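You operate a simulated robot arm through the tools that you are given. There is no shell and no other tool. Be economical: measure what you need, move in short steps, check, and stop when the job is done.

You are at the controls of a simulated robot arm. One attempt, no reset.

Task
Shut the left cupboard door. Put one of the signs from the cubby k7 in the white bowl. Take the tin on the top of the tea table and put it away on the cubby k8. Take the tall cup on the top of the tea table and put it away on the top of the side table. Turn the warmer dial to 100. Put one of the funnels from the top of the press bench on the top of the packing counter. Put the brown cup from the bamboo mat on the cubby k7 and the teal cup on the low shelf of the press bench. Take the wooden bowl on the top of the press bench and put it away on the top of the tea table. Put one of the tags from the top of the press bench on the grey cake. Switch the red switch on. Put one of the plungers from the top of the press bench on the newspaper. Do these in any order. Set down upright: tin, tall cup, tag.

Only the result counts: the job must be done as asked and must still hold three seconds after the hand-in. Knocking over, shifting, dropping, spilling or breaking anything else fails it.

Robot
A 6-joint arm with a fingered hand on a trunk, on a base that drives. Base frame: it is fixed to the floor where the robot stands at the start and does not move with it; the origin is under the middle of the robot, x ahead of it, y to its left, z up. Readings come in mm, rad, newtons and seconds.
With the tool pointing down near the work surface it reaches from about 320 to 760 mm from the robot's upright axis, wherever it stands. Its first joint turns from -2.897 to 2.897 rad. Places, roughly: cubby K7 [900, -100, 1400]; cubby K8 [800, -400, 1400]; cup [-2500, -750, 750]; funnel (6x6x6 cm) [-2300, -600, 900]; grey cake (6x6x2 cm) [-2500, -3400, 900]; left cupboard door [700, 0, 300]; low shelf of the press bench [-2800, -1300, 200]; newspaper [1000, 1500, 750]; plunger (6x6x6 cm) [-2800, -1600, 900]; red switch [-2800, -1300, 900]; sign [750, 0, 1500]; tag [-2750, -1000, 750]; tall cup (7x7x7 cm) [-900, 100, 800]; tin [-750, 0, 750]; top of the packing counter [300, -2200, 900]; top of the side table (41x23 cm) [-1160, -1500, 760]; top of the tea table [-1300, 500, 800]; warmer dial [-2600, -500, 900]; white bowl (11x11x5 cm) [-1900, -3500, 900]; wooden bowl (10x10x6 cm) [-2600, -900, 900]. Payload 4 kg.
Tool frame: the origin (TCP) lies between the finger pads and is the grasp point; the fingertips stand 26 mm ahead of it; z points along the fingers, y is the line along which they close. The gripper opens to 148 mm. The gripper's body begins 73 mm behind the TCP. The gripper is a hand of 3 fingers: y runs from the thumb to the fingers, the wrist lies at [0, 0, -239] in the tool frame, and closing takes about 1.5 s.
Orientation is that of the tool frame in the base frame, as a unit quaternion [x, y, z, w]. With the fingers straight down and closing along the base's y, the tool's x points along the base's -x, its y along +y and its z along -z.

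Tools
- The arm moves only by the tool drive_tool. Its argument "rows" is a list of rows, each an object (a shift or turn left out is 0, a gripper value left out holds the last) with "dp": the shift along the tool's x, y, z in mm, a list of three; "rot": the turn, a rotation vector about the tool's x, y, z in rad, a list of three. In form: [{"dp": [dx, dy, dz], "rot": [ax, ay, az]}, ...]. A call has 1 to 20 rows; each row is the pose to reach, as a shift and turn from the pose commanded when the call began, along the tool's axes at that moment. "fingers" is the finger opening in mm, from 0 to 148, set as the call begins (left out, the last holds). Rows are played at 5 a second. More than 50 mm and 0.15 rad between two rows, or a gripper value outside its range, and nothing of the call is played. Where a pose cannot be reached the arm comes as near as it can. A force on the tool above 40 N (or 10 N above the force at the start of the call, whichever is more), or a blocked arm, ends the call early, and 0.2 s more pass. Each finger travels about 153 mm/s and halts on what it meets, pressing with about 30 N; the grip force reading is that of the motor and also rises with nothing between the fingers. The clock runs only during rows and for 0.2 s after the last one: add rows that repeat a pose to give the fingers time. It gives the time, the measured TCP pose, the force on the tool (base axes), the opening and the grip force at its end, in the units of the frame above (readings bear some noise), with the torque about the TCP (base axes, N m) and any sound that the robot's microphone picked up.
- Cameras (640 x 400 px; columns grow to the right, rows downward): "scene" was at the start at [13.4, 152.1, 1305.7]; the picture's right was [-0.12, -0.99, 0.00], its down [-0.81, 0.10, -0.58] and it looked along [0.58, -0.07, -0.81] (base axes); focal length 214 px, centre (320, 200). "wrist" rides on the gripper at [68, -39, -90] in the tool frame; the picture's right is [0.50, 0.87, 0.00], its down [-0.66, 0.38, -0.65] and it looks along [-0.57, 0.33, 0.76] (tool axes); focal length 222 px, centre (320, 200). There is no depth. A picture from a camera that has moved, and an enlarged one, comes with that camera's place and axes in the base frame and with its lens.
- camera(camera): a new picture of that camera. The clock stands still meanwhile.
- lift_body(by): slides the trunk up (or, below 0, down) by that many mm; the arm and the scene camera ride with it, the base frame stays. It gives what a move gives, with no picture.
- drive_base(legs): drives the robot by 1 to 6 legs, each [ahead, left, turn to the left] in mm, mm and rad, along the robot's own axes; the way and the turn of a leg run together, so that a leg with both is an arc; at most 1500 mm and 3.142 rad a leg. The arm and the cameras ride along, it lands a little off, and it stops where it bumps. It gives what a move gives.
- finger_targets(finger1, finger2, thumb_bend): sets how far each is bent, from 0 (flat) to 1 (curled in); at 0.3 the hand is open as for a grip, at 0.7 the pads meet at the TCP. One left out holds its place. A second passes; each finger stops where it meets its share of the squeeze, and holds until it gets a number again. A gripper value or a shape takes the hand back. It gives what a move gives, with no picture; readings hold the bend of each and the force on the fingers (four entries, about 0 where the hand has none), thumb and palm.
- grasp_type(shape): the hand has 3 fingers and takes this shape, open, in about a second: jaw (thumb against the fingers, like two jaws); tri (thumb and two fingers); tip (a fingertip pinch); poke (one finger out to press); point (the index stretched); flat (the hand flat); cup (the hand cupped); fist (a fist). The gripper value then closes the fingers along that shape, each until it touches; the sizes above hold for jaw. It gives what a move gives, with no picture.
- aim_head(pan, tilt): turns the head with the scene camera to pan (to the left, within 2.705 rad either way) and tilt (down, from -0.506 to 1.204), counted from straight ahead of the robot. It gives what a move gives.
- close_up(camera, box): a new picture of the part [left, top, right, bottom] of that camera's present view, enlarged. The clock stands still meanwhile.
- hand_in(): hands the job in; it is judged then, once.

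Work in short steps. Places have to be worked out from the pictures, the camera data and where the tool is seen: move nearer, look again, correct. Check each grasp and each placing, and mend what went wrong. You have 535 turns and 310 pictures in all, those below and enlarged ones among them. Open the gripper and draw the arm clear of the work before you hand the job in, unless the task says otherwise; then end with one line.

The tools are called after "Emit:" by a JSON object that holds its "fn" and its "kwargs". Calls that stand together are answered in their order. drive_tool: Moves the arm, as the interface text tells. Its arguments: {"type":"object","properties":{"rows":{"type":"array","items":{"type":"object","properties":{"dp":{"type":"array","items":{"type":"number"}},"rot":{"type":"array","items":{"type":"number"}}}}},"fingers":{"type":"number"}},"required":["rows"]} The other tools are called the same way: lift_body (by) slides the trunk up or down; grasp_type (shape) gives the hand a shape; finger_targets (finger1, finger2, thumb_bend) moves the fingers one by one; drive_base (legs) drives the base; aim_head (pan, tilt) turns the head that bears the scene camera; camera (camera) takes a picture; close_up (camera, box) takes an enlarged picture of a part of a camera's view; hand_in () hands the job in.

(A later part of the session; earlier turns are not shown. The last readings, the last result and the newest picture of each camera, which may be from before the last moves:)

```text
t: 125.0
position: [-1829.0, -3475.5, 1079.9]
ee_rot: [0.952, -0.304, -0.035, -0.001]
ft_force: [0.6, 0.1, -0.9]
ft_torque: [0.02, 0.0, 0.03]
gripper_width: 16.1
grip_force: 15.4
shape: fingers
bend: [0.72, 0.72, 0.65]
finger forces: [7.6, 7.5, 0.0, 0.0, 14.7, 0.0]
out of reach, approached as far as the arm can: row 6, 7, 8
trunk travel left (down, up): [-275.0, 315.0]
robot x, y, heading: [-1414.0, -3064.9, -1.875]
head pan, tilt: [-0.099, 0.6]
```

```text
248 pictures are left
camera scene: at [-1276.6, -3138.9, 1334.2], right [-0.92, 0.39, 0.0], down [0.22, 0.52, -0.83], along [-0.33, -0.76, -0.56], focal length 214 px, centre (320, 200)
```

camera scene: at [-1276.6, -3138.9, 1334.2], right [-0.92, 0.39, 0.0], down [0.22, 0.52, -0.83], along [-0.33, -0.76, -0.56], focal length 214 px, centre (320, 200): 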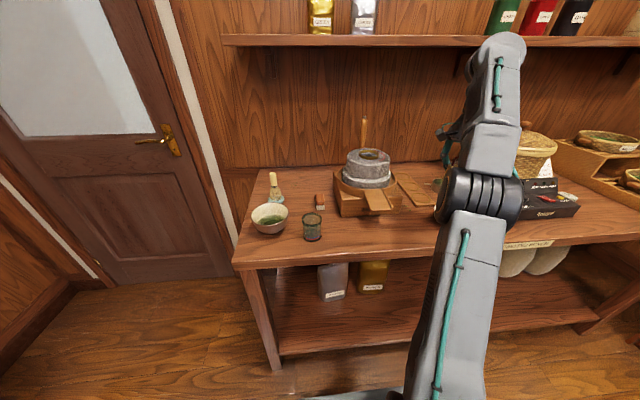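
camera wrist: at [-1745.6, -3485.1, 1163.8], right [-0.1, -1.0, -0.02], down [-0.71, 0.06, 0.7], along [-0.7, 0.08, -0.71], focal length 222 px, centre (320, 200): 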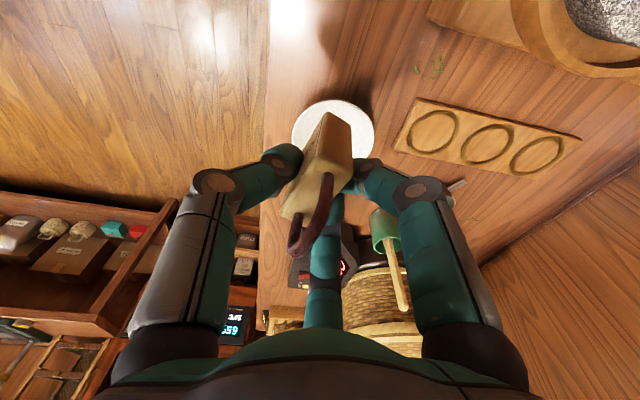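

The bowl is at (-1892, -3484). I lower and move over it.

Emit:
{"fn": "drive_tool", "kwargs": {"rows": [{"dp": [-8, 8, 30]}, {"dp": [-25, 26, 50]}, {"dp": [-42, 43, 64]}]}}

Emit:
{"fn": "camera", "kwargs": {"camera": "wrist"}}

Emit:
{"fn": "aim_head", "kwargs": {"pan": -0.5, "tilt": 0.6}}

Emit:
{"fn": "camera", "kwargs": {"camera": "scene"}}

```text
t: 125.8
position: [-1883.8, -3481.1, 1023.3]
ee_rot: [0.952, -0.305, -0.033, -0.01]
ft_force: [-0.4, 0.0, -0.3]
ft_torque: [-0.03, 0.05, 0.0]
gripper_width: 15.9
grip_force: 14.8
shape: fingers
bend: [0.72, 0.72, 0.65]
finger forces: [7.5, 7.5, 0.1, 0.0, 14.8, 0.1]
out of reach, approached as far as the arm can: row 3
trunk travel left (down, up): [-275.0, 315.0]
robot x, y, heading: [-1413.4, -3066.6, -1.878]
head pan, tilt: [-0.099, 0.6]
```

```text
247 pictures are left
camera wrist: at [-1800.1, -3492.6, 1108.4], right [-0.1, -0.99, -0.03], down [-0.72, 0.05, 0.7], along [-0.69, 0.09, -0.72], focal length 222 px, centre (320, 200)
```

wrist: 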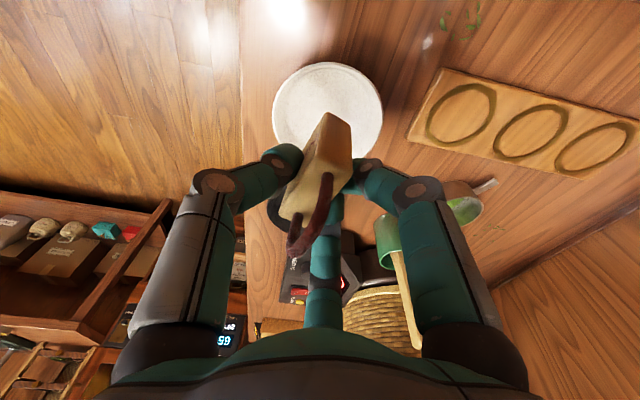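

```text
t: 126.6
position: [-1883.9, -3481.6, 1022.4]
ee_rot: [0.952, -0.305, -0.031, -0.011]
ft_force: [-0.1, -0.5, -0.7]
ft_torque: [-0.03, -0.04, -0.02]
gripper_width: 16.4
grip_force: 14.5
shape: fingers
bend: [0.72, 0.72, 0.65]
finger forces: [7.5, 7.6, 0.0, 0.0, 14.8, 0.0]
trunk travel left (down, up): [-275.0, 315.0]
robot x, y, heading: [-1415.7, -3067.6, -1.876]
head pan, tilt: [-0.499, 0.6]
```

```text
246 pictures are left
camera scene: at [-1305.7, -3119.5, 1334.2], right [-0.69, 0.72, 0.0], down [0.41, 0.39, -0.83], along [-0.59, -0.57, -0.56], focal length 214 px, centre (320, 200)
```

scene: 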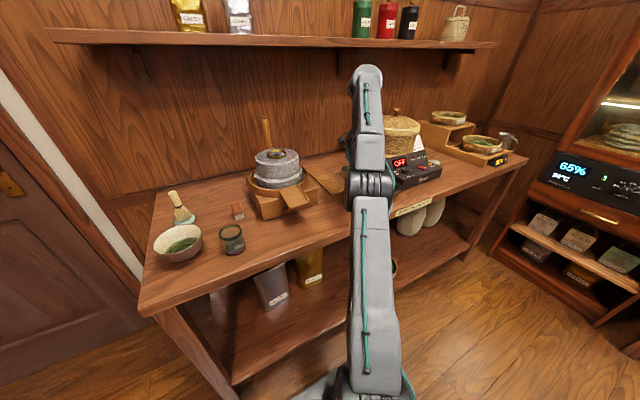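

The bowl is directly below. I lower in small steps until contact or near the bowl floor.

Emit:
{"fn": "drive_tool", "kwargs": {"rows": [{"dp": [-2, 3, 20]}, {"dp": [-3, 6, 40]}, {"dp": [-4, 7, 52]}, {"dp": [-4, 7, 60]}, {"dp": [-4, 7, 66]}]}}

Emit:
{"fn": "camera", "kwargs": {"camera": "wrist"}}

```text
t: 127.8
position: [-1894.6, -3482.6, 956.5]
ee_rot: [0.952, -0.305, -0.031, -0.012]
ft_force: [0.2, 0.2, -0.5]
ft_torque: [0.02, -0.02, -0.01]
gripper_width: 15.8
grip_force: 15.4
shape: fingers
bend: [0.72, 0.72, 0.65]
finger forces: [7.5, 7.6, 0.0, 0.0, 14.8, 0.0]
trunk travel left (down, up): [-275.0, 315.0]
robot x, y, heading: [-1417.7, -3064.7, -1.872]
head pan, tilt: [-0.499, 0.6]
```

```text
245 pictures are left
camera wrist: at [-1812.2, -3493.8, 1041.5], right [-0.1, -0.99, -0.04], down [-0.72, 0.04, 0.69], along [-0.69, 0.09, -0.72], focal length 222 px, centre (320, 200)
```

wrist: 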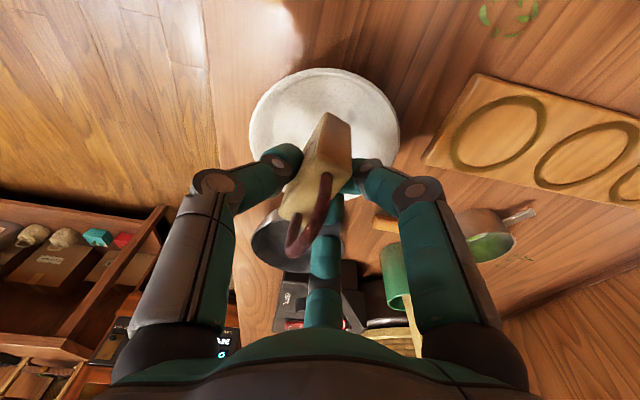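

The rim is at about z 894 and the sign bottom about 898; I lower another 40 mm into the bowl watching force.

Emit:
{"fn": "drive_tool", "kwargs": {"rows": [{"dp": [0, 0, 10]}, {"dp": [0, 0, 18]}, {"dp": [0, 0, 26]}, {"dp": [0, 0, 34]}, {"dp": [0, 0, 40]}]}}

Emit:
{"fn": "camera", "kwargs": {"camera": "wrist"}}

```text
t: 129.0
position: [-1897.0, -3480.3, 917.8]
ee_rot: [0.952, -0.305, -0.031, -0.012]
ft_force: [-0.9, 0.0, 0.4]
ft_torque: [0.02, 0.02, -0.03]
gripper_width: 16.1
grip_force: 15.0
shape: fingers
bend: [0.73, 0.72, 0.66]
finger forces: [7.9, 8.3, 0.0, 0.0, 14.8, 0.0]
trunk travel left (down, up): [-275.0, 315.0]
robot x, y, heading: [-1417.6, -3065.0, -1.88]
head pan, tilt: [-0.499, 0.6]
```

```text
244 pictures are left
camera wrist: at [-1813.7, -3491.9, 1001.8], right [-0.1, -0.99, -0.04], down [-0.72, 0.04, 0.69], along [-0.69, 0.09, -0.72], focal length 222 px, centre (320, 200)
```

wrist: 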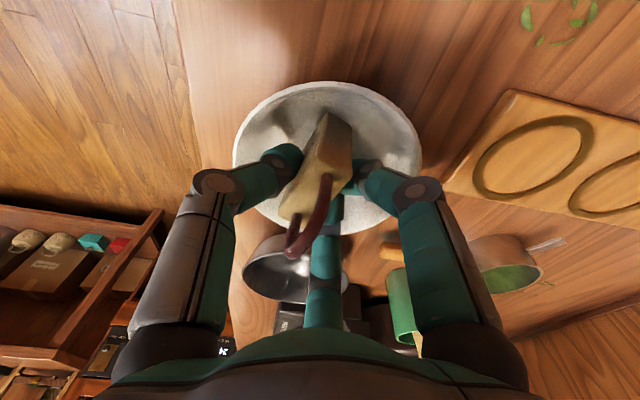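

The sign is at the bowl floor. I lower a hair and open the fingers gently.

Emit:
{"fn": "drive_tool", "kwargs": {"rows": [{"dp": [0, 0, 3]}, {"dp": [0, 0, 5]}]}}

Emit:
{"fn": "finger_targets", "kwargs": {"finger1": 0.64, "finger2": 0.64, "thumb_bend": 0.58}}

Emit:
{"fn": "finger_targets", "kwargs": {"finger1": 0.5, "finger2": 0.5, "thumb_bend": 0.5}}

Emit:
{"fn": "camera", "kwargs": {"camera": "wrist"}}

```text
t: 129.6
position: [-1896.4, -3481.2, 911.6]
ee_rot: [0.952, -0.305, -0.031, -0.012]
ft_force: [-2.0, -0.1, 0.3]
ft_torque: [0.01, 0.0, 0.01]
gripper_width: 16.1
grip_force: 15.9
shape: fingers
bend: [0.73, 0.72, 0.66]
finger forces: [8.4, 8.3, 0.0, 0.1, 14.9, 0.1]
trunk travel left (down, up): [-275.0, 315.0]
robot x, y, heading: [-1413.0, -3064.1, -1.871]
head pan, tilt: [-0.499, 0.6]
```

```text
t: 130.6
position: [-1896.3, -3481.7, 911.7]
ee_rot: [0.952, -0.305, -0.031, -0.012]
ft_force: [-0.1, -1.2, -0.6]
ft_torque: [-0.01, 0.01, 0.01]
gripper_width: 28.4
grip_force: 0.4
shape: fingers
bend: [0.64, 0.64, 0.57]
finger forces: [0.3, 0.1, 0.0, 0.1, 0.0, 0.0]
trunk travel left (down, up): [-275.0, 315.0]
robot x, y, heading: [-1414.9, -3066.7, -1.874]
head pan, tilt: [-0.499, 0.6]
```

```text
t: 131.6
position: [-1896.1, -3481.1, 914.3]
ee_rot: [0.952, -0.304, -0.032, -0.011]
ft_force: [1.0, 0.1, 17.7]
ft_torque: [-0.42, -0.1, 0.0]
gripper_width: 46.0
grip_force: 13.3
shape: fingers
bend: [0.56, 0.57, 0.53]
finger forces: [12.4, 7.5, 0.0, 0.0, 6.0, 0.1]
trunk travel left (down, up): [-275.0, 315.0]
robot x, y, heading: [-1414.6, -3066.8, -1.879]
head pan, tilt: [-0.499, 0.6]
```

```text
243 pictures are left
camera wrist: at [-1813.1, -3491.2, 998.0], right [-0.1, -0.99, -0.03], down [-0.72, 0.05, 0.7], along [-0.69, 0.09, -0.72], focal length 222 px, centre (320, 200)
```

wrist: 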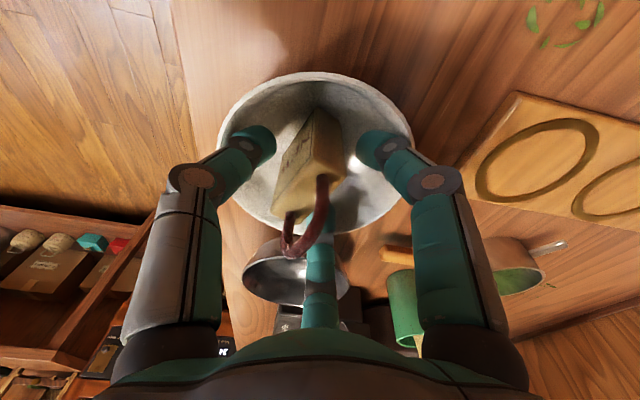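

The fingers now press the bowl's inside wall; I ease them slightly and rise straight up.

Emit:
{"fn": "finger_targets", "kwargs": {"finger1": 0.61, "finger2": 0.61, "thumb_bend": 0.55}}

Emit:
{"fn": "drive_tool", "kwargs": {"rows": [{"dp": [0, 0, -8]}, {"dp": [0, 0, -20]}, {"dp": [0, 0, -35]}]}}

Emit:
{"fn": "camera", "kwargs": {"camera": "wrist"}}

```text
t: 132.6
position: [-1897.1, -3480.7, 911.1]
ee_rot: [0.952, -0.304, -0.031, -0.012]
ft_force: [0.3, -0.2, 0.2]
ft_torque: [0.0, 0.02, -0.02]
gripper_width: 37.3
grip_force: 0.1
shape: fingers
bend: [0.61, 0.61, 0.55]
finger forces: [0.0, 0.0, 0.0, 0.0, 0.0, 0.1]
trunk travel left (down, up): [-275.0, 315.0]
robot x, y, heading: [-1415.5, -3065.2, -1.88]
head pan, tilt: [-0.499, 0.6]
```

```text
t: 133.4
position: [-1893.7, -3482.5, 946.6]
ee_rot: [0.952, -0.305, -0.031, -0.012]
ft_force: [-0.4, 0.4, 0.0]
ft_torque: [0.01, 0.0, -0.02]
gripper_width: 37.0
grip_force: 0.0
shape: fingers
bend: [0.61, 0.61, 0.55]
finger forces: [0.1, 0.0, 0.1, 0.1, 0.0, 0.1]
trunk travel left (down, up): [-275.0, 315.0]
robot x, y, heading: [-1414.5, -3069.4, -1.876]
head pan, tilt: [-0.499, 0.6]
```

```text
242 pictures are left
camera wrist: at [-1811.9, -3493.7, 1031.2], right [-0.1, -0.99, -0.04], down [-0.72, 0.04, 0.69], along [-0.69, 0.09, -0.72], focal length 222 px, centre (320, 200)
```

wrist: 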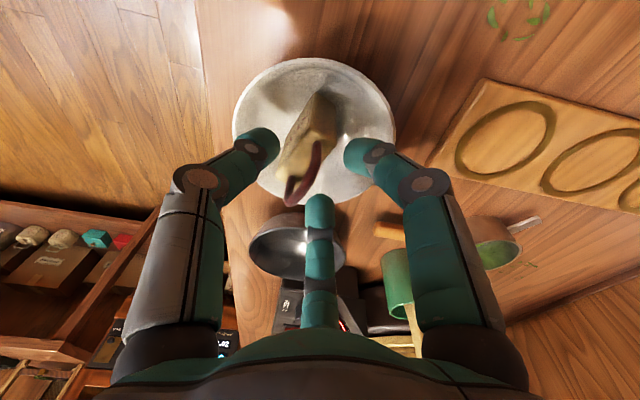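

The sign sits in the bowl. I rise, then look toward the grey cake location (-2500, -3400).

Emit:
{"fn": "drive_tool", "kwargs": {"rows": [{"dp": [0, 0, -40]}, {"dp": [0, 0, -80]}, {"dp": [20, -20, -120]}, {"dp": [50, -50, -150]}, {"dp": [80, -80, -165]}], "fingers": 148}}

Emit:
{"fn": "aim_head", "kwargs": {"pan": -0.9, "tilt": 0.5}}

Emit:
{"fn": "camera", "kwargs": {"camera": "scene"}}

Emit:
{"fn": "camera", "kwargs": {"camera": "wrist"}}

```text
refused: row 4 steps farther than a row can; nothing moved
```

```text
t: 134.3
position: [-1894.4, -3482.9, 945.6]
ee_rot: [0.952, -0.305, -0.032, -0.012]
ft_force: [0.0, 0.3, 0.2]
ft_torque: [0.01, -0.02, -0.02]
gripper_width: 37.2
grip_force: 0.1
shape: fingers
bend: [0.61, 0.61, 0.55]
finger forces: [0.0, 0.0, 0.0, 0.0, 0.0, 0.1]
trunk travel left (down, up): [-275.0, 315.0]
robot x, y, heading: [-1414.9, -3068.0, -1.879]
head pan, tilt: [-0.901, 0.499]
```

```text
241 pictures are left
camera scene: at [-1327.0, -3090.7, 1343.3], right [-0.36, 0.93, 0.0], down [0.45, 0.17, -0.88], along [-0.82, -0.31, -0.48], focal length 214 px, centre (320, 200)
```

scene: 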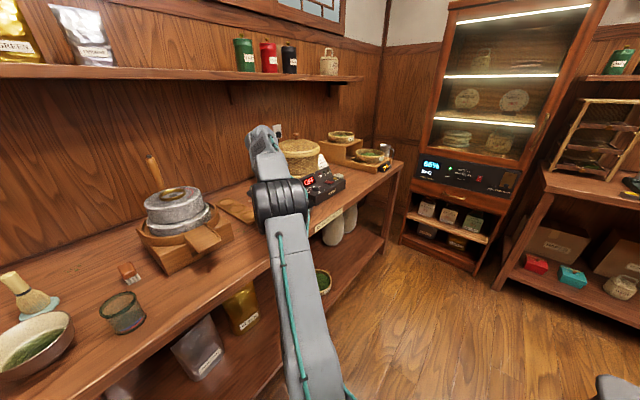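

```text
240 pictures are left
camera wrist: at [-1811.8, -3493.8, 1031.0], right [-0.1, -0.99, -0.04], down [-0.72, 0.04, 0.69], along [-0.69, 0.09, -0.72], focal length 222 px, centre (320, 200)
```

wrist: 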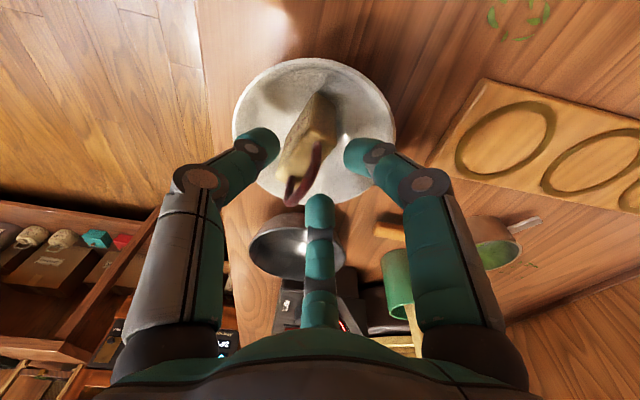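

I lift the hand (smaller steps) and zoom on the table's right end where the grey cake should be.

Emit:
{"fn": "drive_tool", "kwargs": {"rows": [{"dp": [0, 0, -40]}, {"dp": [0, 0, -80]}, {"dp": [15, -15, -120]}, {"dp": [35, -35, -150]}, {"dp": [65, -65, -165]}], "fingers": 148}}

Emit:
{"fn": "close_up", "kwargs": {"camera": "scene", "box": [260, 100, 420, 200]}}

```text
t: 135.5
position: [-1791.1, -3469.9, 1100.4]
ee_rot: [0.952, -0.304, -0.031, -0.011]
ft_force: [0.3, 0.2, -0.7]
ft_torque: [-0.02, 0.04, -0.02]
gripper_width: 148.0
grip_force: 0.1
shape: jaw
bend: [0.3, 0.3, 0.3]
finger forces: [0.1, 0.0, 0.0, 0.1, 0.1, 0.1]
out of reach, approached as far as the arm can: row 2, 3, 4, 5
trunk travel left (down, up): [-275.0, 315.0]
robot x, y, heading: [-1411.6, -3068.1, -1.883]
head pan, tilt: [-0.901, 0.499]
```

```text
4.00 times, centred on (340, 150) of scene
camera zoom: at [-1327.0, -3090.3, 1343.2], right [-0.36, 0.93, 0.0], down [0.45, 0.17, -0.88], along [-0.82, -0.31, -0.48], focal length 858 px, centre (240, 400)
```

zoom: 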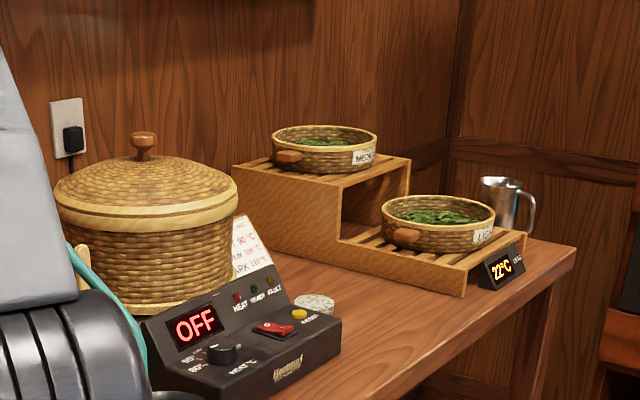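

The grey cake is the small disc by the device at about (-2450, -3399). Next is the press bench: I first retract the arm away from the basket, then drive right along the back aisle.

Emit:
{"fn": "drive_tool", "kwargs": {"rows": [{"dp": [18, -37, -14]}, {"dp": [37, -75, -28]}, {"dp": [55, -112, -42]}, {"dp": [74, -150, -56]}, {"dp": [92, -187, -70]}]}}

Emit:
{"fn": "drive_base", "kwargs": {"legs": [[-50, -600, 0]]}}

Emit:
{"fn": "aim_head", "kwargs": {"pan": -1.5, "tilt": 0.6}}

Emit:
{"fn": "camera", "kwargs": {"camera": "scene"}}

Emit:
{"fn": "aim_head", "kwargs": {"pan": -2.3, "tilt": 0.5}}

Emit:
{"fn": "camera", "kwargs": {"camera": "scene"}}

```text
t: 136.7
position: [-1605.2, -3372.9, 1165.1]
ee_rot: [0.952, -0.305, -0.031, -0.013]
ft_force: [-0.1, 0.3, 0.0]
ft_torque: [0.02, -0.03, 0.0]
gripper_width: 148.0
grip_force: 0.0
shape: jaw
bend: [0.3, 0.3, 0.3]
finger forces: [0.0, 0.0, 0.0, 0.2, 0.0, 0.1]
trunk travel left (down, up): [-275.0, 315.0]
robot x, y, heading: [-1409.5, -3060.8, -1.876]
head pan, tilt: [-0.901, 0.499]
```

```text
t: 140.1
position: [-2160.4, -3143.6, 1164.6]
ee_rot: [0.951, -0.307, -0.031, -0.012]
ft_force: [0.1, 0.1, -0.2]
ft_torque: [-0.01, 0.0, 0.05]
gripper_width: 148.1
grip_force: 0.0
shape: jaw
bend: [0.3, 0.3, 0.3]
finger forces: [0.1, 0.0, 0.0, 0.0, 0.1, 0.0]
trunk travel left (down, up): [-275.0, 315.0]
robot x, y, heading: [-1966.0, -2834.2, -1.88]
head pan, tilt: [-0.901, 0.499]
```

```text
t: 141.1
position: [-2159.2, -3143.8, 1165.6]
ee_rot: [0.951, -0.307, -0.031, -0.012]
ft_force: [0.4, 0.2, 0.4]
ft_torque: [0.03, 0.01, 0.02]
gripper_width: 147.6
grip_force: 0.0
shape: jaw
bend: [0.3, 0.3, 0.3]
finger forces: [0.0, 0.0, 0.0, 0.0, 0.0, 0.1]
trunk travel left (down, up): [-275.0, 315.0]
robot x, y, heading: [-1968.3, -2835.1, -1.881]
head pan, tilt: [-1.499, 0.6]
```

```text
238 pictures are left
camera scene: at [-1881.5, -2809.2, 1334.2], right [0.24, 0.97, 0.0], down [0.55, -0.13, -0.83], along [-0.8, 0.2, -0.56], focal length 214 px, centre (320, 200)
```

scene: 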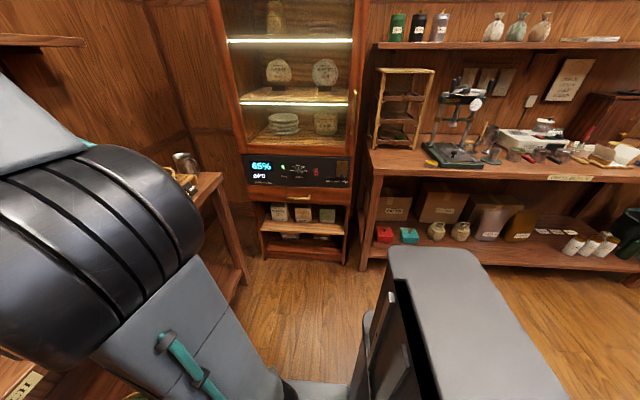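

```text
t: 142.2
position: [-2161.1, -3143.6, 1164.0]
ee_rot: [0.951, -0.307, -0.032, -0.012]
ft_force: [0.0, 0.6, -0.7]
ft_torque: [-0.02, 0.0, 0.02]
gripper_width: 147.8
grip_force: 0.1
shape: jaw
bend: [0.3, 0.3, 0.3]
finger forces: [0.0, 0.0, 0.0, 0.0, 0.0, 0.0]
trunk travel left (down, up): [-275.0, 315.0]
robot x, y, heading: [-1967.6, -2834.6, -1.883]
head pan, tilt: [-2.3, 0.499]
```

```text
237 pictures are left
camera scene: at [-1841.7, -2751.6, 1343.3], right [0.86, 0.51, 0.0], down [0.24, -0.41, -0.88], along [-0.44, 0.76, -0.48], focal length 214 px, centre (320, 200)
```

scene: 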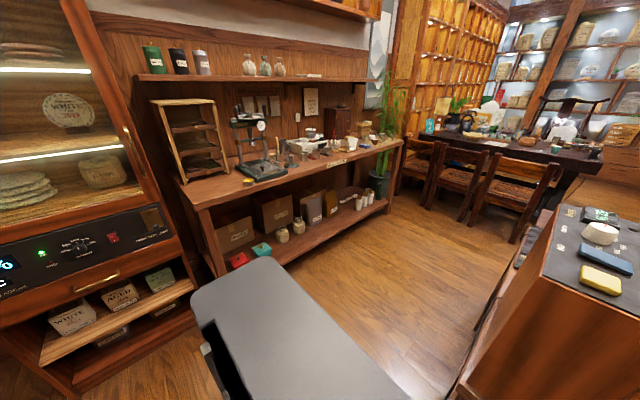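

The press bench front lies at about a=1865 in room axes, 1 m of aisle. I drive back along the aisle to its middle and then turn to face it.

Emit:
{"fn": "drive_base", "kwargs": {"legs": [[-650, -340, 0], [-650, 0, 0]]}}

Emit:
{"fn": "drive_base", "kwargs": {"legs": [[0, 0, -1.571]]}}

Emit:
{"fn": "aim_head", "kwargs": {"pan": 0.5, "tilt": 0.6}}

Emit:
{"fn": "camera", "kwargs": {"camera": "scene"}}

Emit:
{"fn": "aim_head", "kwargs": {"pan": -0.8, "tilt": 0.6}}

Emit:
{"fn": "camera", "kwargs": {"camera": "scene"}}

```text
t: 149.4
position: [-2089.0, -1804.1, 1165.0]
ee_rot: [0.952, -0.306, -0.031, -0.012]
ft_force: [-0.4, 0.6, -0.6]
ft_torque: [-0.02, 0.01, 0.01]
gripper_width: 148.1
grip_force: 0.1
shape: jaw
bend: [0.3, 0.3, 0.3]
finger forces: [0.0, 0.1, 0.1, 0.0, 0.0, 0.1]
trunk travel left (down, up): [-275.0, 315.0]
robot x, y, heading: [-1899.3, -1501.3, -1.877]
head pan, tilt: [-2.3, 0.499]
```

```text
t: 153.6
position: [-2208.1, -1309.1, 1165.1]
ee_rot: [-0.461, 0.887, 0.013, 0.03]
ft_force: [-0.3, 0.2, 0.2]
ft_torque: [0.0, -0.03, 0.01]
gripper_width: 147.8
grip_force: 0.1
shape: jaw
bend: [0.3, 0.3, 0.3]
finger forces: [0.0, 0.1, 0.0, 0.0, 0.0, 0.0]
trunk travel left (down, up): [-275.0, 315.0]
robot x, y, heading: [-1900.6, -1498.4, 2.846]
head pan, tilt: [-2.3, 0.499]
```

```text
t: 156.1
position: [-2207.3, -1308.5, 1164.8]
ee_rot: [-0.461, 0.887, 0.014, 0.031]
ft_force: [0.3, -0.3, 0.5]
ft_torque: [-0.02, 0.04, 0.0]
gripper_width: 147.7
grip_force: 0.1
shape: jaw
bend: [0.3, 0.3, 0.3]
finger forces: [0.0, 0.1, 0.1, 0.1, 0.0, 0.1]
trunk travel left (down, up): [-275.0, 315.0]
robot x, y, heading: [-1900.8, -1498.7, 2.839]
head pan, tilt: [0.499, 0.6]
```

```text
236 pictures are left
camera scene: at [-1974.7, -1687.4, 1334.2], right [-0.2, 0.98, 0.0], down [0.55, 0.11, -0.83], along [-0.81, -0.16, -0.56], focal length 214 px, centre (320, 200)
```

scene: 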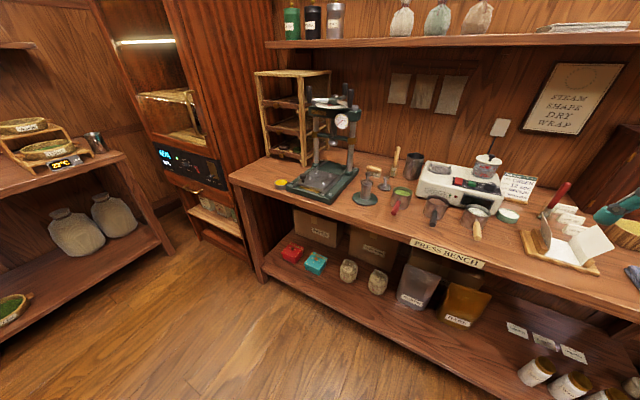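

```text
t: 157.6
position: [-2208.3, -1309.5, 1164.0]
ee_rot: [-0.461, 0.887, 0.014, 0.03]
ft_force: [-0.1, 0.5, 0.3]
ft_torque: [0.01, 0.0, 0.0]
gripper_width: 148.1
grip_force: 0.1
shape: jaw
bend: [0.3, 0.3, 0.3]
finger forces: [0.1, 0.0, 0.0, 0.1, 0.0, 0.1]
trunk travel left (down, up): [-275.0, 315.0]
robot x, y, heading: [-1898.4, -1495.7, 2.846]
head pan, tilt: [-0.799, 0.6]
```

```text
235 pictures are left
camera scene: at [-1928.5, -1591.1, 1334.2], right [0.89, 0.46, 0.0], down [0.26, -0.5, -0.83], along [-0.38, 0.73, -0.56], focal length 214 px, centre (320, 200)
```

scene: 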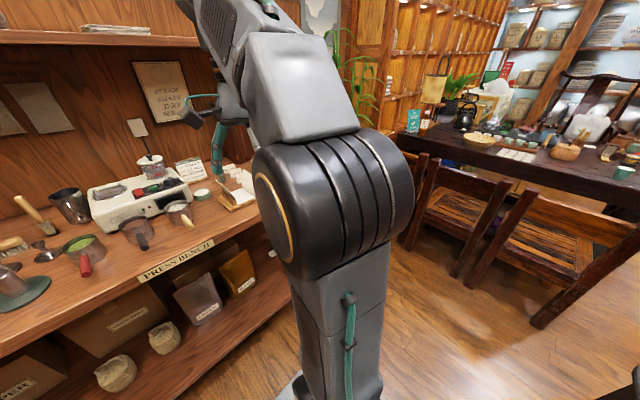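

I zoom into the bench items, left portion then the right.

Emit:
{"fn": "aim_head", "kwargs": {"pan": 0.4, "tilt": 0.6}}

Emit:
{"fn": "close_up", "kwargs": {"camera": "scene", "box": [230, 110, 430, 235]}}

Emit:
{"fn": "close_up", "kwargs": {"camera": "scene", "box": [400, 110, 640, 260]}}

```text
t: 159.0
position: [-2208.7, -1309.5, 1165.8]
ee_rot: [-0.461, 0.887, 0.014, 0.03]
ft_force: [0.9, 0.2, -0.5]
ft_torque: [-0.05, -0.02, -0.01]
gripper_width: 148.1
grip_force: 0.0
shape: jaw
bend: [0.3, 0.3, 0.3]
finger forces: [0.0, 0.0, 0.0, 0.0, 0.0, 0.0]
trunk travel left (down, up): [-275.0, 315.0]
robot x, y, heading: [-1895.8, -1498.6, 2.842]
head pan, tilt: [0.4, 0.6]
```

```text
3.20 times, centred on (330, 172) of scene
camera zoom: at [-1976.1, -1678.7, 1334.2], right [-0.1, 0.99, 0.0], down [0.56, 0.06, -0.83], along [-0.82, -0.08, -0.56], focal length 686 px, centre (288, 288)
```

zoom: 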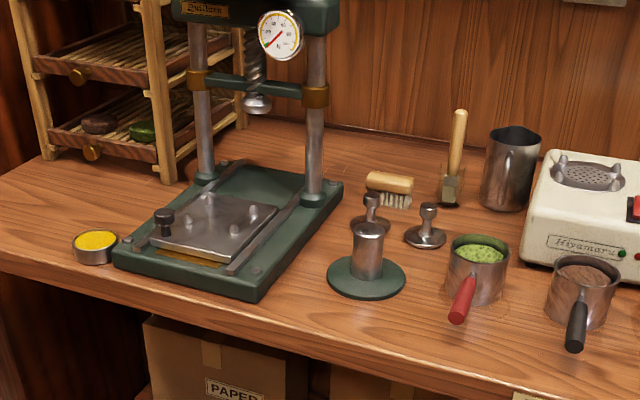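

```text
2.67 times, centred on (520, 185) of scene
camera zoom: at [-1976.1, -1678.7, 1334.2], right [-0.1, 0.99, 0.0], down [0.56, 0.06, -0.83], along [-0.82, -0.08, -0.56], focal length 572 px, centre (-213, 240)
```

zoom: 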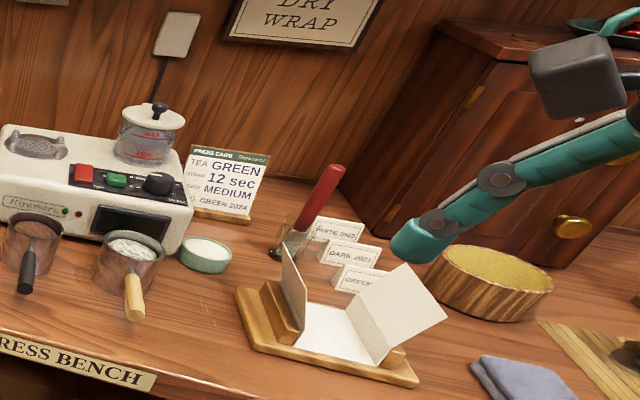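

I can see the plungers, the Hiyamaru press box with red switch, tags, the wooden bowl and the bamboo mat. I take a wrist view for triangulating the red switch.

Emit:
{"fn": "camera", "kwargs": {"camera": "wrist"}}

Emit:
{"fn": "close_up", "kwargs": {"camera": "scene", "box": [395, 150, 495, 212]}}

```text
232 pictures are left
camera wrist: at [-2218.0, -1391.6, 1249.6], right [-1.0, 0.09, -0.04], down [0.04, 0.72, 0.69], along [0.09, 0.69, -0.72], focal length 222 px, centre (320, 200)
```

wrist: 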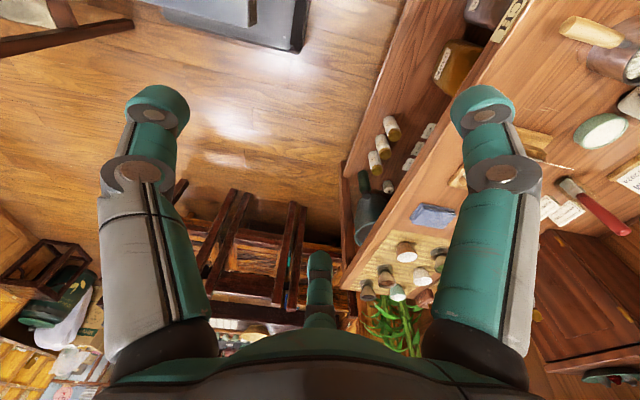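

```text
6.40 times, centred on (445, 181) of scene
camera zoom: at [-1976.1, -1678.7, 1334.2], right [-0.1, 0.99, 0.0], down [0.56, 0.06, -0.83], along [-0.82, -0.08, -0.56], focal length 1373 px, centre (-480, 322)
```

zoom: 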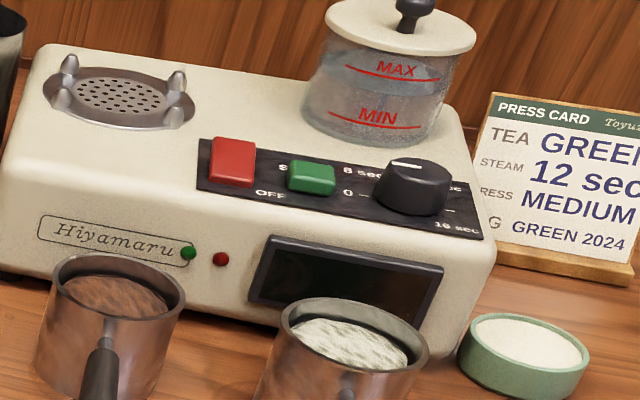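

I drive 150 mm nearer to the bench, then bring the hand over the press box to view the switch.

Emit:
{"fn": "drive_base", "kwargs": {"legs": [[150, 0, 0]]}}

Emit:
{"fn": "camera", "kwargs": {"camera": "scene"}}

```text
t: 160.3
position: [-2350.8, -1266.1, 1164.9]
ee_rot: [-0.461, 0.887, 0.014, 0.031]
ft_force: [-0.6, -0.1, 0.0]
ft_torque: [-0.01, 0.01, -0.02]
gripper_width: 147.9
grip_force: 0.0
shape: jaw
bend: [0.3, 0.3, 0.3]
finger forces: [0.1, 0.0, 0.0, 0.0, 0.0, 0.0]
trunk travel left (down, up): [-275.0, 315.0]
robot x, y, heading: [-2039.4, -1456.3, 2.842]
head pan, tilt: [0.4, 0.6]
```

```text
230 pictures are left
camera scene: at [-2119.2, -1634.7, 1334.2], right [-0.1, 0.99, 0.0], down [0.56, 0.06, -0.83], along [-0.82, -0.08, -0.56], focal length 214 px, centre (320, 200)
```

scene: 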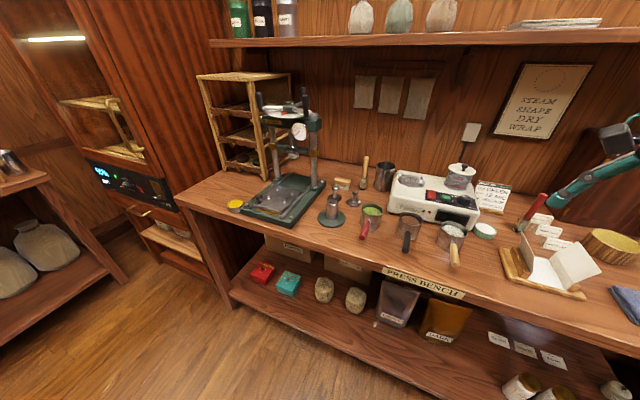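

The switch triangulates to about (-2690, -1350, 980). I shape the hand to "poke" and move near, keeping below the wall shelf.

Emit:
{"fn": "grasp_type", "kwargs": {"shape": "poke"}}

Emit:
{"fn": "drive_tool", "kwargs": {"rows": [{"dp": [33, 28, 8]}, {"dp": [66, 55, 17]}, {"dp": [99, 83, 25]}, {"dp": [132, 111, 34]}, {"dp": [165, 139, 42]}, {"dp": [198, 166, 51]}, {"dp": [231, 194, 59]}]}}

Emit:
{"fn": "camera", "kwargs": {"camera": "wrist"}}

Emit:
{"fn": "camera", "kwargs": {"camera": "scene"}}

```text
t: 161.2
position: [-2352.0, -1265.3, 1165.0]
ee_rot: [-0.461, 0.887, 0.014, 0.03]
ft_force: [0.5, 0.2, 0.4]
ft_torque: [0.01, 0.03, 0.01]
gripper_width: 0.0
grip_force: 0.1
shape: poke
bend: [1.0, 1.0, 0.4]
finger forces: [0.0, 0.0, 0.1, 0.1, 0.1, 0.1]
trunk travel left (down, up): [-275.0, 315.0]
robot x, y, heading: [-2041.9, -1452.6, 2.844]
head pan, tilt: [0.4, 0.6]
```

```text
t: 162.8
position: [-2612.9, -1341.1, 1069.4]
ee_rot: [-0.461, 0.887, 0.015, 0.029]
ft_force: [0.4, 0.1, 0.9]
ft_torque: [-0.03, 0.02, -0.02]
gripper_width: 0.0
grip_force: 0.1
shape: poke
bend: [1.0, 1.0, 0.4]
finger forces: [0.1, 0.0, 0.0, 0.0, 0.0, 0.0]
out of reach, approached as far as the arm can: row 6, 7
trunk travel left (down, up): [-275.0, 315.0]
robot x, y, heading: [-2043.7, -1453.0, 2.841]
head pan, tilt: [0.4, 0.6]
```

```text
229 pictures are left
camera wrist: at [-2622.8, -1422.2, 1153.2], right [-1.0, 0.09, -0.03], down [0.04, 0.72, 0.69], along [0.09, 0.69, -0.72], focal length 222 px, centre (320, 200)
```

wrist: 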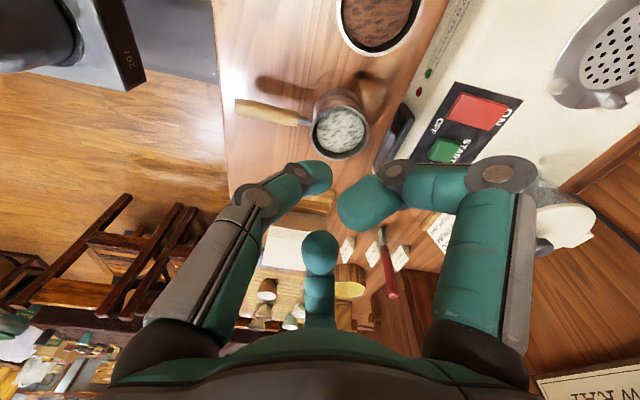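

```text
228 pictures are left
camera scene: at [-2118.7, -1634.5, 1334.3], right [-0.1, 0.99, 0.0], down [0.56, 0.06, -0.83], along [-0.82, -0.08, -0.56], focal length 214 px, centre (320, 200)
```

scene: 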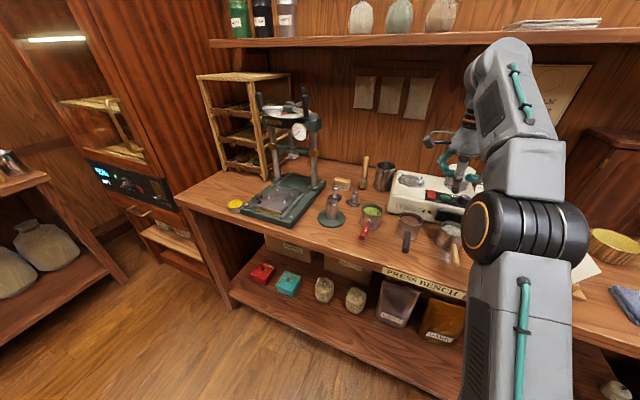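

The labels show ON on the far end and OFF on the near end. I zoom to see the rocker's tilt.

Emit:
{"fn": "close_up", "kwargs": {"camera": "wrist", "box": [400, 70, 560, 170]}}

```text
4.00 times, centred on (480, 120) of wrist
camera zoom: at [-2622.8, -1422.2, 1153.2], right [-1.0, 0.09, -0.03], down [0.04, 0.72, 0.69], along [0.09, 0.69, -0.72], focal length 888 px, centre (-320, 520)
```

zoom: 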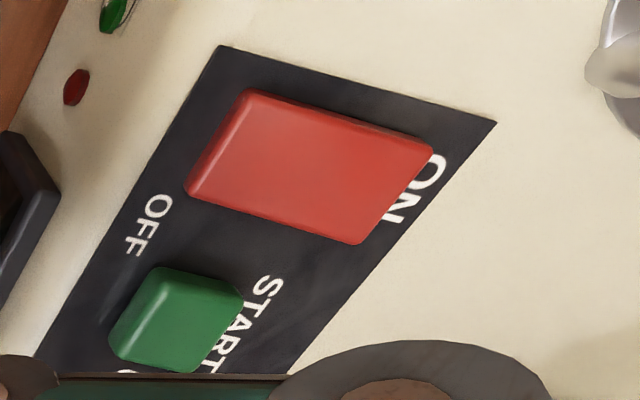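

The ON end appears raised, so I'll press its far end. I tilt the tool forward 0.6 rad and bring the poking tip above that end.

Emit:
{"fn": "drive_tool", "kwargs": {"rows": [{"dp": [14, 21, 9], "rot": [-0.114, 0.036, 0]}, {"dp": [28, 43, 18], "rot": [-0.229, 0.072, 0]}, {"dp": [42, 64, 26], "rot": [-0.343, 0.108, 0]}, {"dp": [57, 86, 35], "rot": [-0.458, 0.144, 0]}, {"dp": [71, 107, 44], "rot": [-0.572, 0.18, 0]}]}}

Emit:
{"fn": "camera", "kwargs": {"camera": "wrist"}}

Emit:
{"fn": "close_up", "kwargs": {"camera": "scene", "box": [370, 120, 530, 220]}}

```text
t: 164.0
position: [-2740.0, -1335.9, 1018.5]
ee_rot: [-0.45, 0.846, 0.222, -0.179]
ft_force: [0.2, 0.6, -0.6]
ft_torque: [0.02, 0.04, -0.03]
gripper_width: 0.1
grip_force: 0.1
shape: poke
bend: [1.0, 1.0, 0.4]
finger forces: [0.0, 0.0, 0.1, 0.0, 0.1, 0.1]
trunk travel left (down, up): [-275.0, 315.0]
robot x, y, heading: [-2044.1, -1453.9, 2.845]
head pan, tilt: [0.4, 0.6]
```

```text
226 pictures are left
camera wrist: at [-2703.4, -1431.0, 1078.9], right [-0.86, 0.01, 0.52], down [0.42, 0.6, 0.68], along [-0.3, 0.8, -0.52], focal length 222 px, centre (320, 200)
```

wrist: 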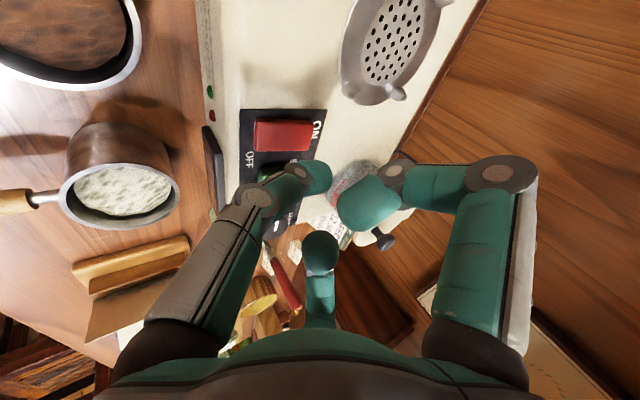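

```text
4.00 times, centred on (450, 170) of scene
camera zoom: at [-2119.4, -1634.7, 1334.2], right [-0.1, 0.99, 0.0], down [0.56, 0.06, -0.83], along [-0.82, -0.08, -0.56], focal length 858 px, centre (-200, 320)
```

zoom: 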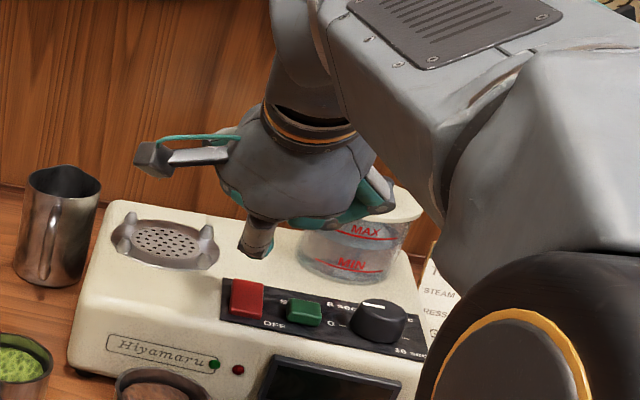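

The tip is just over the ON end. I press straight down in small steps, watching force and sound.

Emit:
{"fn": "drive_tool", "kwargs": {"rows": [{"dp": [4, -2.5, -1]}, {"dp": [3, -8, 7.4]}, {"dp": [2, -13.2, 15.7]}, {"dp": [1.4, -16.5, 20.7]}, {"dp": [0.9, -19.2, 24.9]}, {"dp": [0.4, -22, 29]}, {"dp": [-0.1, -24.5, 33]}, {"dp": [-0.6, -27, 37]}]}}

Emit:
{"fn": "close_up", "kwargs": {"camera": "wrist", "box": [220, 80, 420, 205]}}

```text
t: 165.8
position: [-2739.9, -1339.2, 973.6]
ee_rot: [-0.45, 0.846, 0.222, -0.18]
ft_force: [-0.8, -0.1, -0.6]
ft_torque: [-0.01, 0.01, 0.05]
gripper_width: 0.2
grip_force: 0.0
shape: poke
bend: [1.0, 1.0, 0.4]
finger forces: [0.0, 0.0, 0.0, 0.0, 0.0, 0.1]
trunk travel left (down, up): [-275.0, 315.0]
robot x, y, heading: [-2043.3, -1453.9, 2.839]
head pan, tilt: [0.4, 0.6]
```

```text
3.20 times, centred on (320, 142) of wrist
camera zoom: at [-2703.2, -1435.2, 1034.1], right [-0.86, 0.01, 0.52], down [0.42, 0.6, 0.68], along [-0.3, 0.8, -0.52], focal length 711 px, centre (320, 384)
```

zoom: 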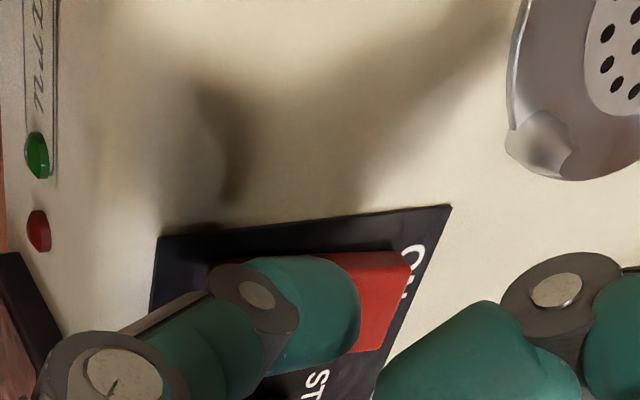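

No contact yet. I shift 8 mm further toward the ON end and keep pressing down in fine steps.

Emit:
{"fn": "drive_tool", "kwargs": {"rows": [{"dp": [2, 6.6, 5]}, {"dp": [1.5, 3.5, 9]}, {"dp": [1, 0.8, 13]}, {"dp": [0.6, -1.9, 17]}, {"dp": [0.2, -4.6, 21]}, {"dp": [-0.2, -7.3, 25]}]}}

Emit:
{"fn": "close_up", "kwargs": {"camera": "wrist", "box": [220, 80, 420, 205]}}

Emit:
{"fn": "close_up", "kwargs": {"camera": "scene", "box": [370, 120, 530, 220]}}

```text
t: 167.0
position: [-2746.2, -1338.5, 966.8]
ee_rot: [-0.45, 0.843, 0.229, -0.187]
ft_force: [2.1, 1.7, 29.1]
ft_torque: [0.25, 0.19, -0.02]
gripper_width: 0.0
grip_force: 0.1
shape: poke
bend: [1.0, 1.0, 0.94]
finger forces: [0.1, 0.0, 0.0, 0.0, 30.8, 0.0]
trunk travel left (down, up): [-275.0, 315.0]
robot x, y, heading: [-2045.0, -1454.2, 2.844]
head pan, tilt: [0.4, 0.6]
stopped in row 5: the force on the tool passed its limit at 40 N (the readings are from after the stop); the commanded pose is now the measured one
```

```text
3.20 times, centred on (320, 142) of wrist
camera zoom: at [-2708.4, -1434.1, 1026.2], right [-0.85, 0.0, 0.53], down [0.43, 0.6, 0.68], along [-0.32, 0.8, -0.51], focal length 711 px, centre (320, 384)
```

zoom: 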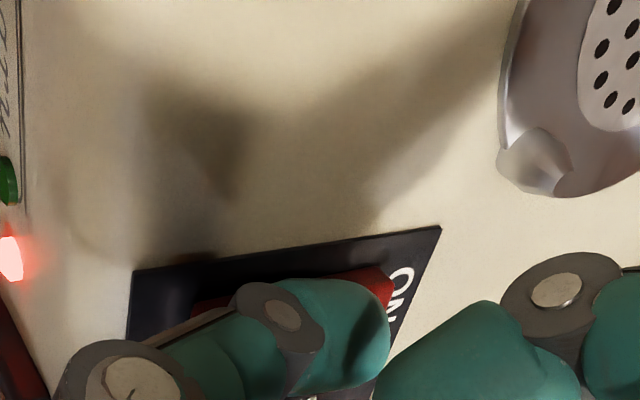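

```text
4.00 times, centred on (450, 170) of scene
camera zoom: at [-2116.5, -1635.3, 1334.4], right [-0.1, 0.99, 0.0], down [0.56, 0.06, -0.83], along [-0.82, -0.08, -0.56], focal length 858 px, centre (-200, 320)
```

zoom: 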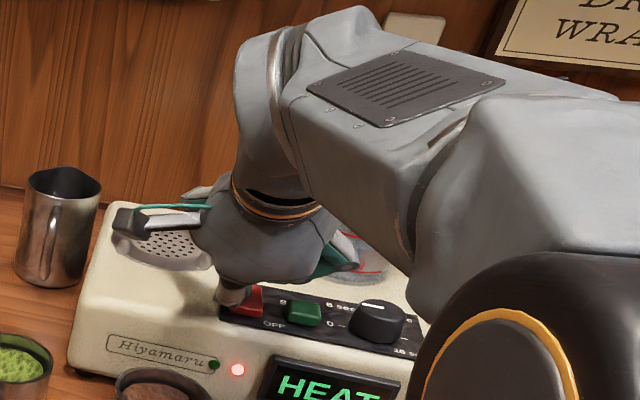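

The red lamp lit and "HEAT" shows: the switch is on. I lift straight up, then retract toward the robot and restore a vertical tool.

Emit:
{"fn": "drive_tool", "kwargs": {"rows": [{"dp": [2, 10.7, -16.7]}, {"dp": [5, 26, -42]}, {"dp": [8, 43, -67]}, {"dp": [-5, 10, -75]}, {"dp": [-20, -30, -85]}, {"dp": [-35, -70, -90]}]}}

Emit:
{"fn": "drive_tool", "kwargs": {"rows": [{"rot": [0.119, -0.037, 0]}, {"rot": [0.238, -0.074, 0]}, {"rot": [0.357, -0.111, 0]}, {"rot": [0.476, -0.148, 0]}, {"rot": [0.572, -0.18, 0]}]}}

Emit:
{"fn": "close_up", "kwargs": {"camera": "scene", "box": [370, 120, 530, 220]}}

```text
t: 168.4
position: [-2634.3, -1363.8, 992.2]
ee_rot: [-0.45, 0.845, 0.224, -0.182]
ft_force: [0.0, -0.7, 0.3]
ft_torque: [0.0, -0.03, 0.02]
gripper_width: 0.1
grip_force: 0.0
shape: poke
bend: [1.0, 1.0, 0.4]
finger forces: [0.0, 0.1, 0.1, 0.1, 0.0, 0.0]
trunk travel left (down, up): [-275.0, 315.0]
robot x, y, heading: [-2045.5, -1453.0, 2.841]
head pan, tilt: [0.4, 0.6]
```

```text
t: 169.6
position: [-2634.9, -1362.5, 992.5]
ee_rot: [-0.462, 0.886, 0.016, 0.028]
ft_force: [-0.5, -0.9, 0.8]
ft_torque: [0.02, 0.04, -0.03]
gripper_width: 0.1
grip_force: 0.0
shape: poke
bend: [1.0, 1.0, 0.4]
finger forces: [0.0, 0.0, 0.0, 0.1, 0.0, 0.1]
trunk travel left (down, up): [-275.0, 315.0]
robot x, y, heading: [-2044.7, -1454.5, 2.841]
head pan, tilt: [0.4, 0.6]
```

```text
4.00 times, centred on (450, 170) of scene
camera zoom: at [-2119.0, -1634.9, 1334.2], right [-0.1, 0.99, 0.0], down [0.56, 0.06, -0.83], along [-0.82, -0.08, -0.56], focal length 858 px, centre (-200, 320)
```

zoom: 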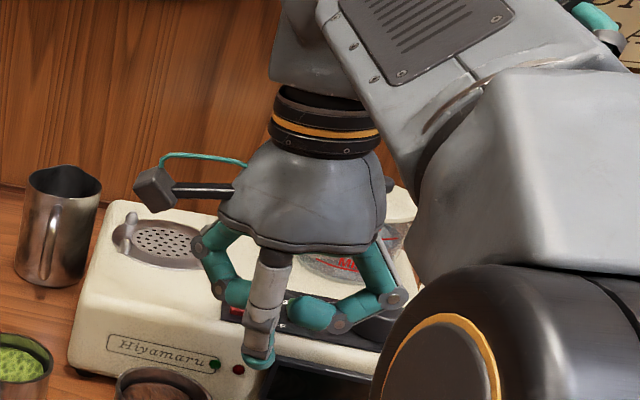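

The lamp looks dark again in this view; I raise and retract to see the switch state clearly.

Emit:
{"fn": "drive_tool", "kwargs": {"rows": [{"dp": [0, 0, -40]}, {"dp": [0, 0, -75]}, {"dp": [-20, -30, -80]}, {"dp": [-45, -70, -80]}, {"dp": [-70, -105, -80]}, {"dp": [-90, -140, -80]}]}}

Emit:
{"fn": "close_up", "kwargs": {"camera": "scene", "box": [370, 120, 530, 220]}}

```text
t: 171.0
position: [-2474.4, -1374.2, 1077.5]
ee_rot: [-0.462, 0.886, 0.015, 0.028]
ft_force: [-0.7, 0.7, -0.1]
ft_torque: [0.0, -0.04, 0.03]
gripper_width: 0.1
grip_force: 0.0
shape: poke
bend: [1.0, 1.0, 0.4]
finger forces: [0.1, 0.0, 0.0, 0.1, 0.0, 0.0]
out of reach, approached as far as the arm can: row 2
trunk travel left (down, up): [-275.0, 315.0]
robot x, y, heading: [-2042.2, -1453.4, 2.846]
head pan, tilt: [0.4, 0.6]
```

```text
4.00 times, centred on (450, 170) of scene
camera zoom: at [-2119.5, -1634.9, 1334.2], right [-0.1, 0.99, 0.0], down [0.56, 0.06, -0.82], along [-0.82, -0.08, -0.57], focal length 858 px, centre (-200, 320)
```

zoom: 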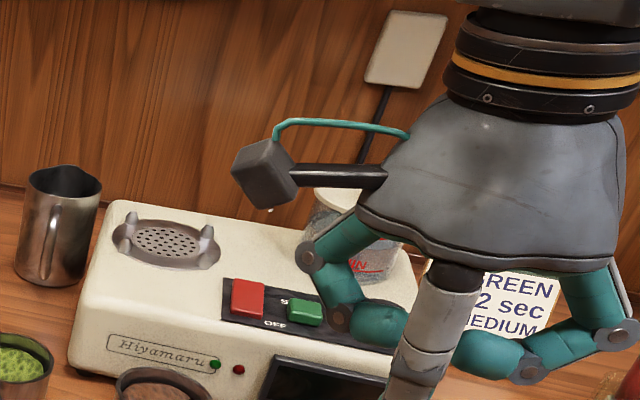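

It sprang back, likely because the folding thumb swept over the OFF end while lifting. I spin the wrist so the thumb folds sideways along the rocker's pivot instead.

Emit:
{"fn": "drive_tool", "kwargs": {"rows": [{"rot": [0, 0, 0.14]}, {"rot": [0, 0, 0.28]}, {"rot": [0, 0, 0.42]}, {"rot": [0, 0, 0.56]}, {"rot": [0, 0, 0.7]}, {"rot": [0, 0, 0.84]}, {"rot": [0, 0, 0.98]}, {"rot": [0, 0, 1.12]}, {"rot": [0, 0, 1.265]}]}}

Emit:
{"fn": "drive_tool", "kwargs": {"rows": [{"dp": [35, 0, 0], "rot": [0, 0.12, 0]}, {"dp": [70, 4, 0], "rot": [0, 0.24, 0]}, {"dp": [105, 8, 0], "rot": [0, 0.36, 0]}, {"dp": [140, 12, 0], "rot": [0, 0.48, 0]}, {"dp": [175, 15, 0], "rot": [0, 0.6, 0]}]}}

Emit:
{"fn": "camera", "kwargs": {"camera": "wrist"}}

```text
t: 173.0
position: [-2471.9, -1375.2, 1078.0]
ee_rot: [0.153, 0.988, 0.029, 0.013]
ft_force: [0.5, 0.9, -0.4]
ft_torque: [0.03, -0.01, 0.0]
gripper_width: 0.2
grip_force: 0.0
shape: poke
bend: [1.0, 1.0, 0.4]
finger forces: [0.1, 0.1, 0.0, 0.0, 0.0, 0.0]
trunk travel left (down, up): [-275.0, 315.0]
robot x, y, heading: [-2040.4, -1451.8, 2.844]
head pan, tilt: [0.4, 0.6]
```

```text
t: 174.2
position: [-2634.9, -1307.8, 1077.3]
ee_rot: [0.136, 0.948, 0.072, -0.28]
ft_force: [-0.6, -0.1, 0.1]
ft_torque: [-0.01, -0.01, -0.02]
gripper_width: 0.1
grip_force: 0.1
shape: poke
bend: [1.0, 1.0, 0.4]
finger forces: [0.1, 0.0, 0.0, 0.0, 0.0, 0.1]
trunk travel left (down, up): [-275.0, 315.0]
robot x, y, heading: [-2039.1, -1452.5, 2.842]
head pan, tilt: [0.4, 0.6]
```

```text
219 pictures are left
camera wrist: at [-2654.2, -1348.6, 1185.2], right [-0.14, 0.93, 0.33], down [0.98, 0.08, 0.21], along [0.17, 0.35, -0.92], focal length 222 px, centre (320, 200)
```

wrist: 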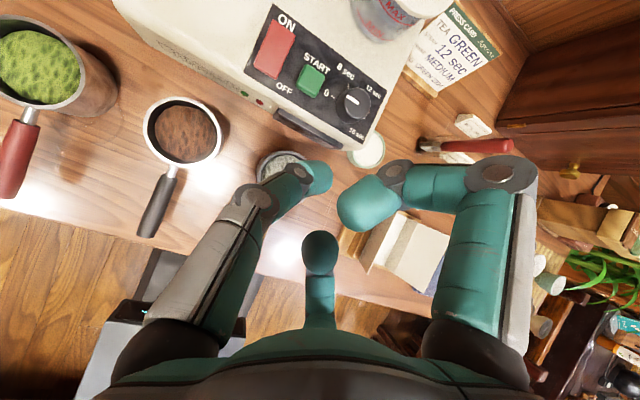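

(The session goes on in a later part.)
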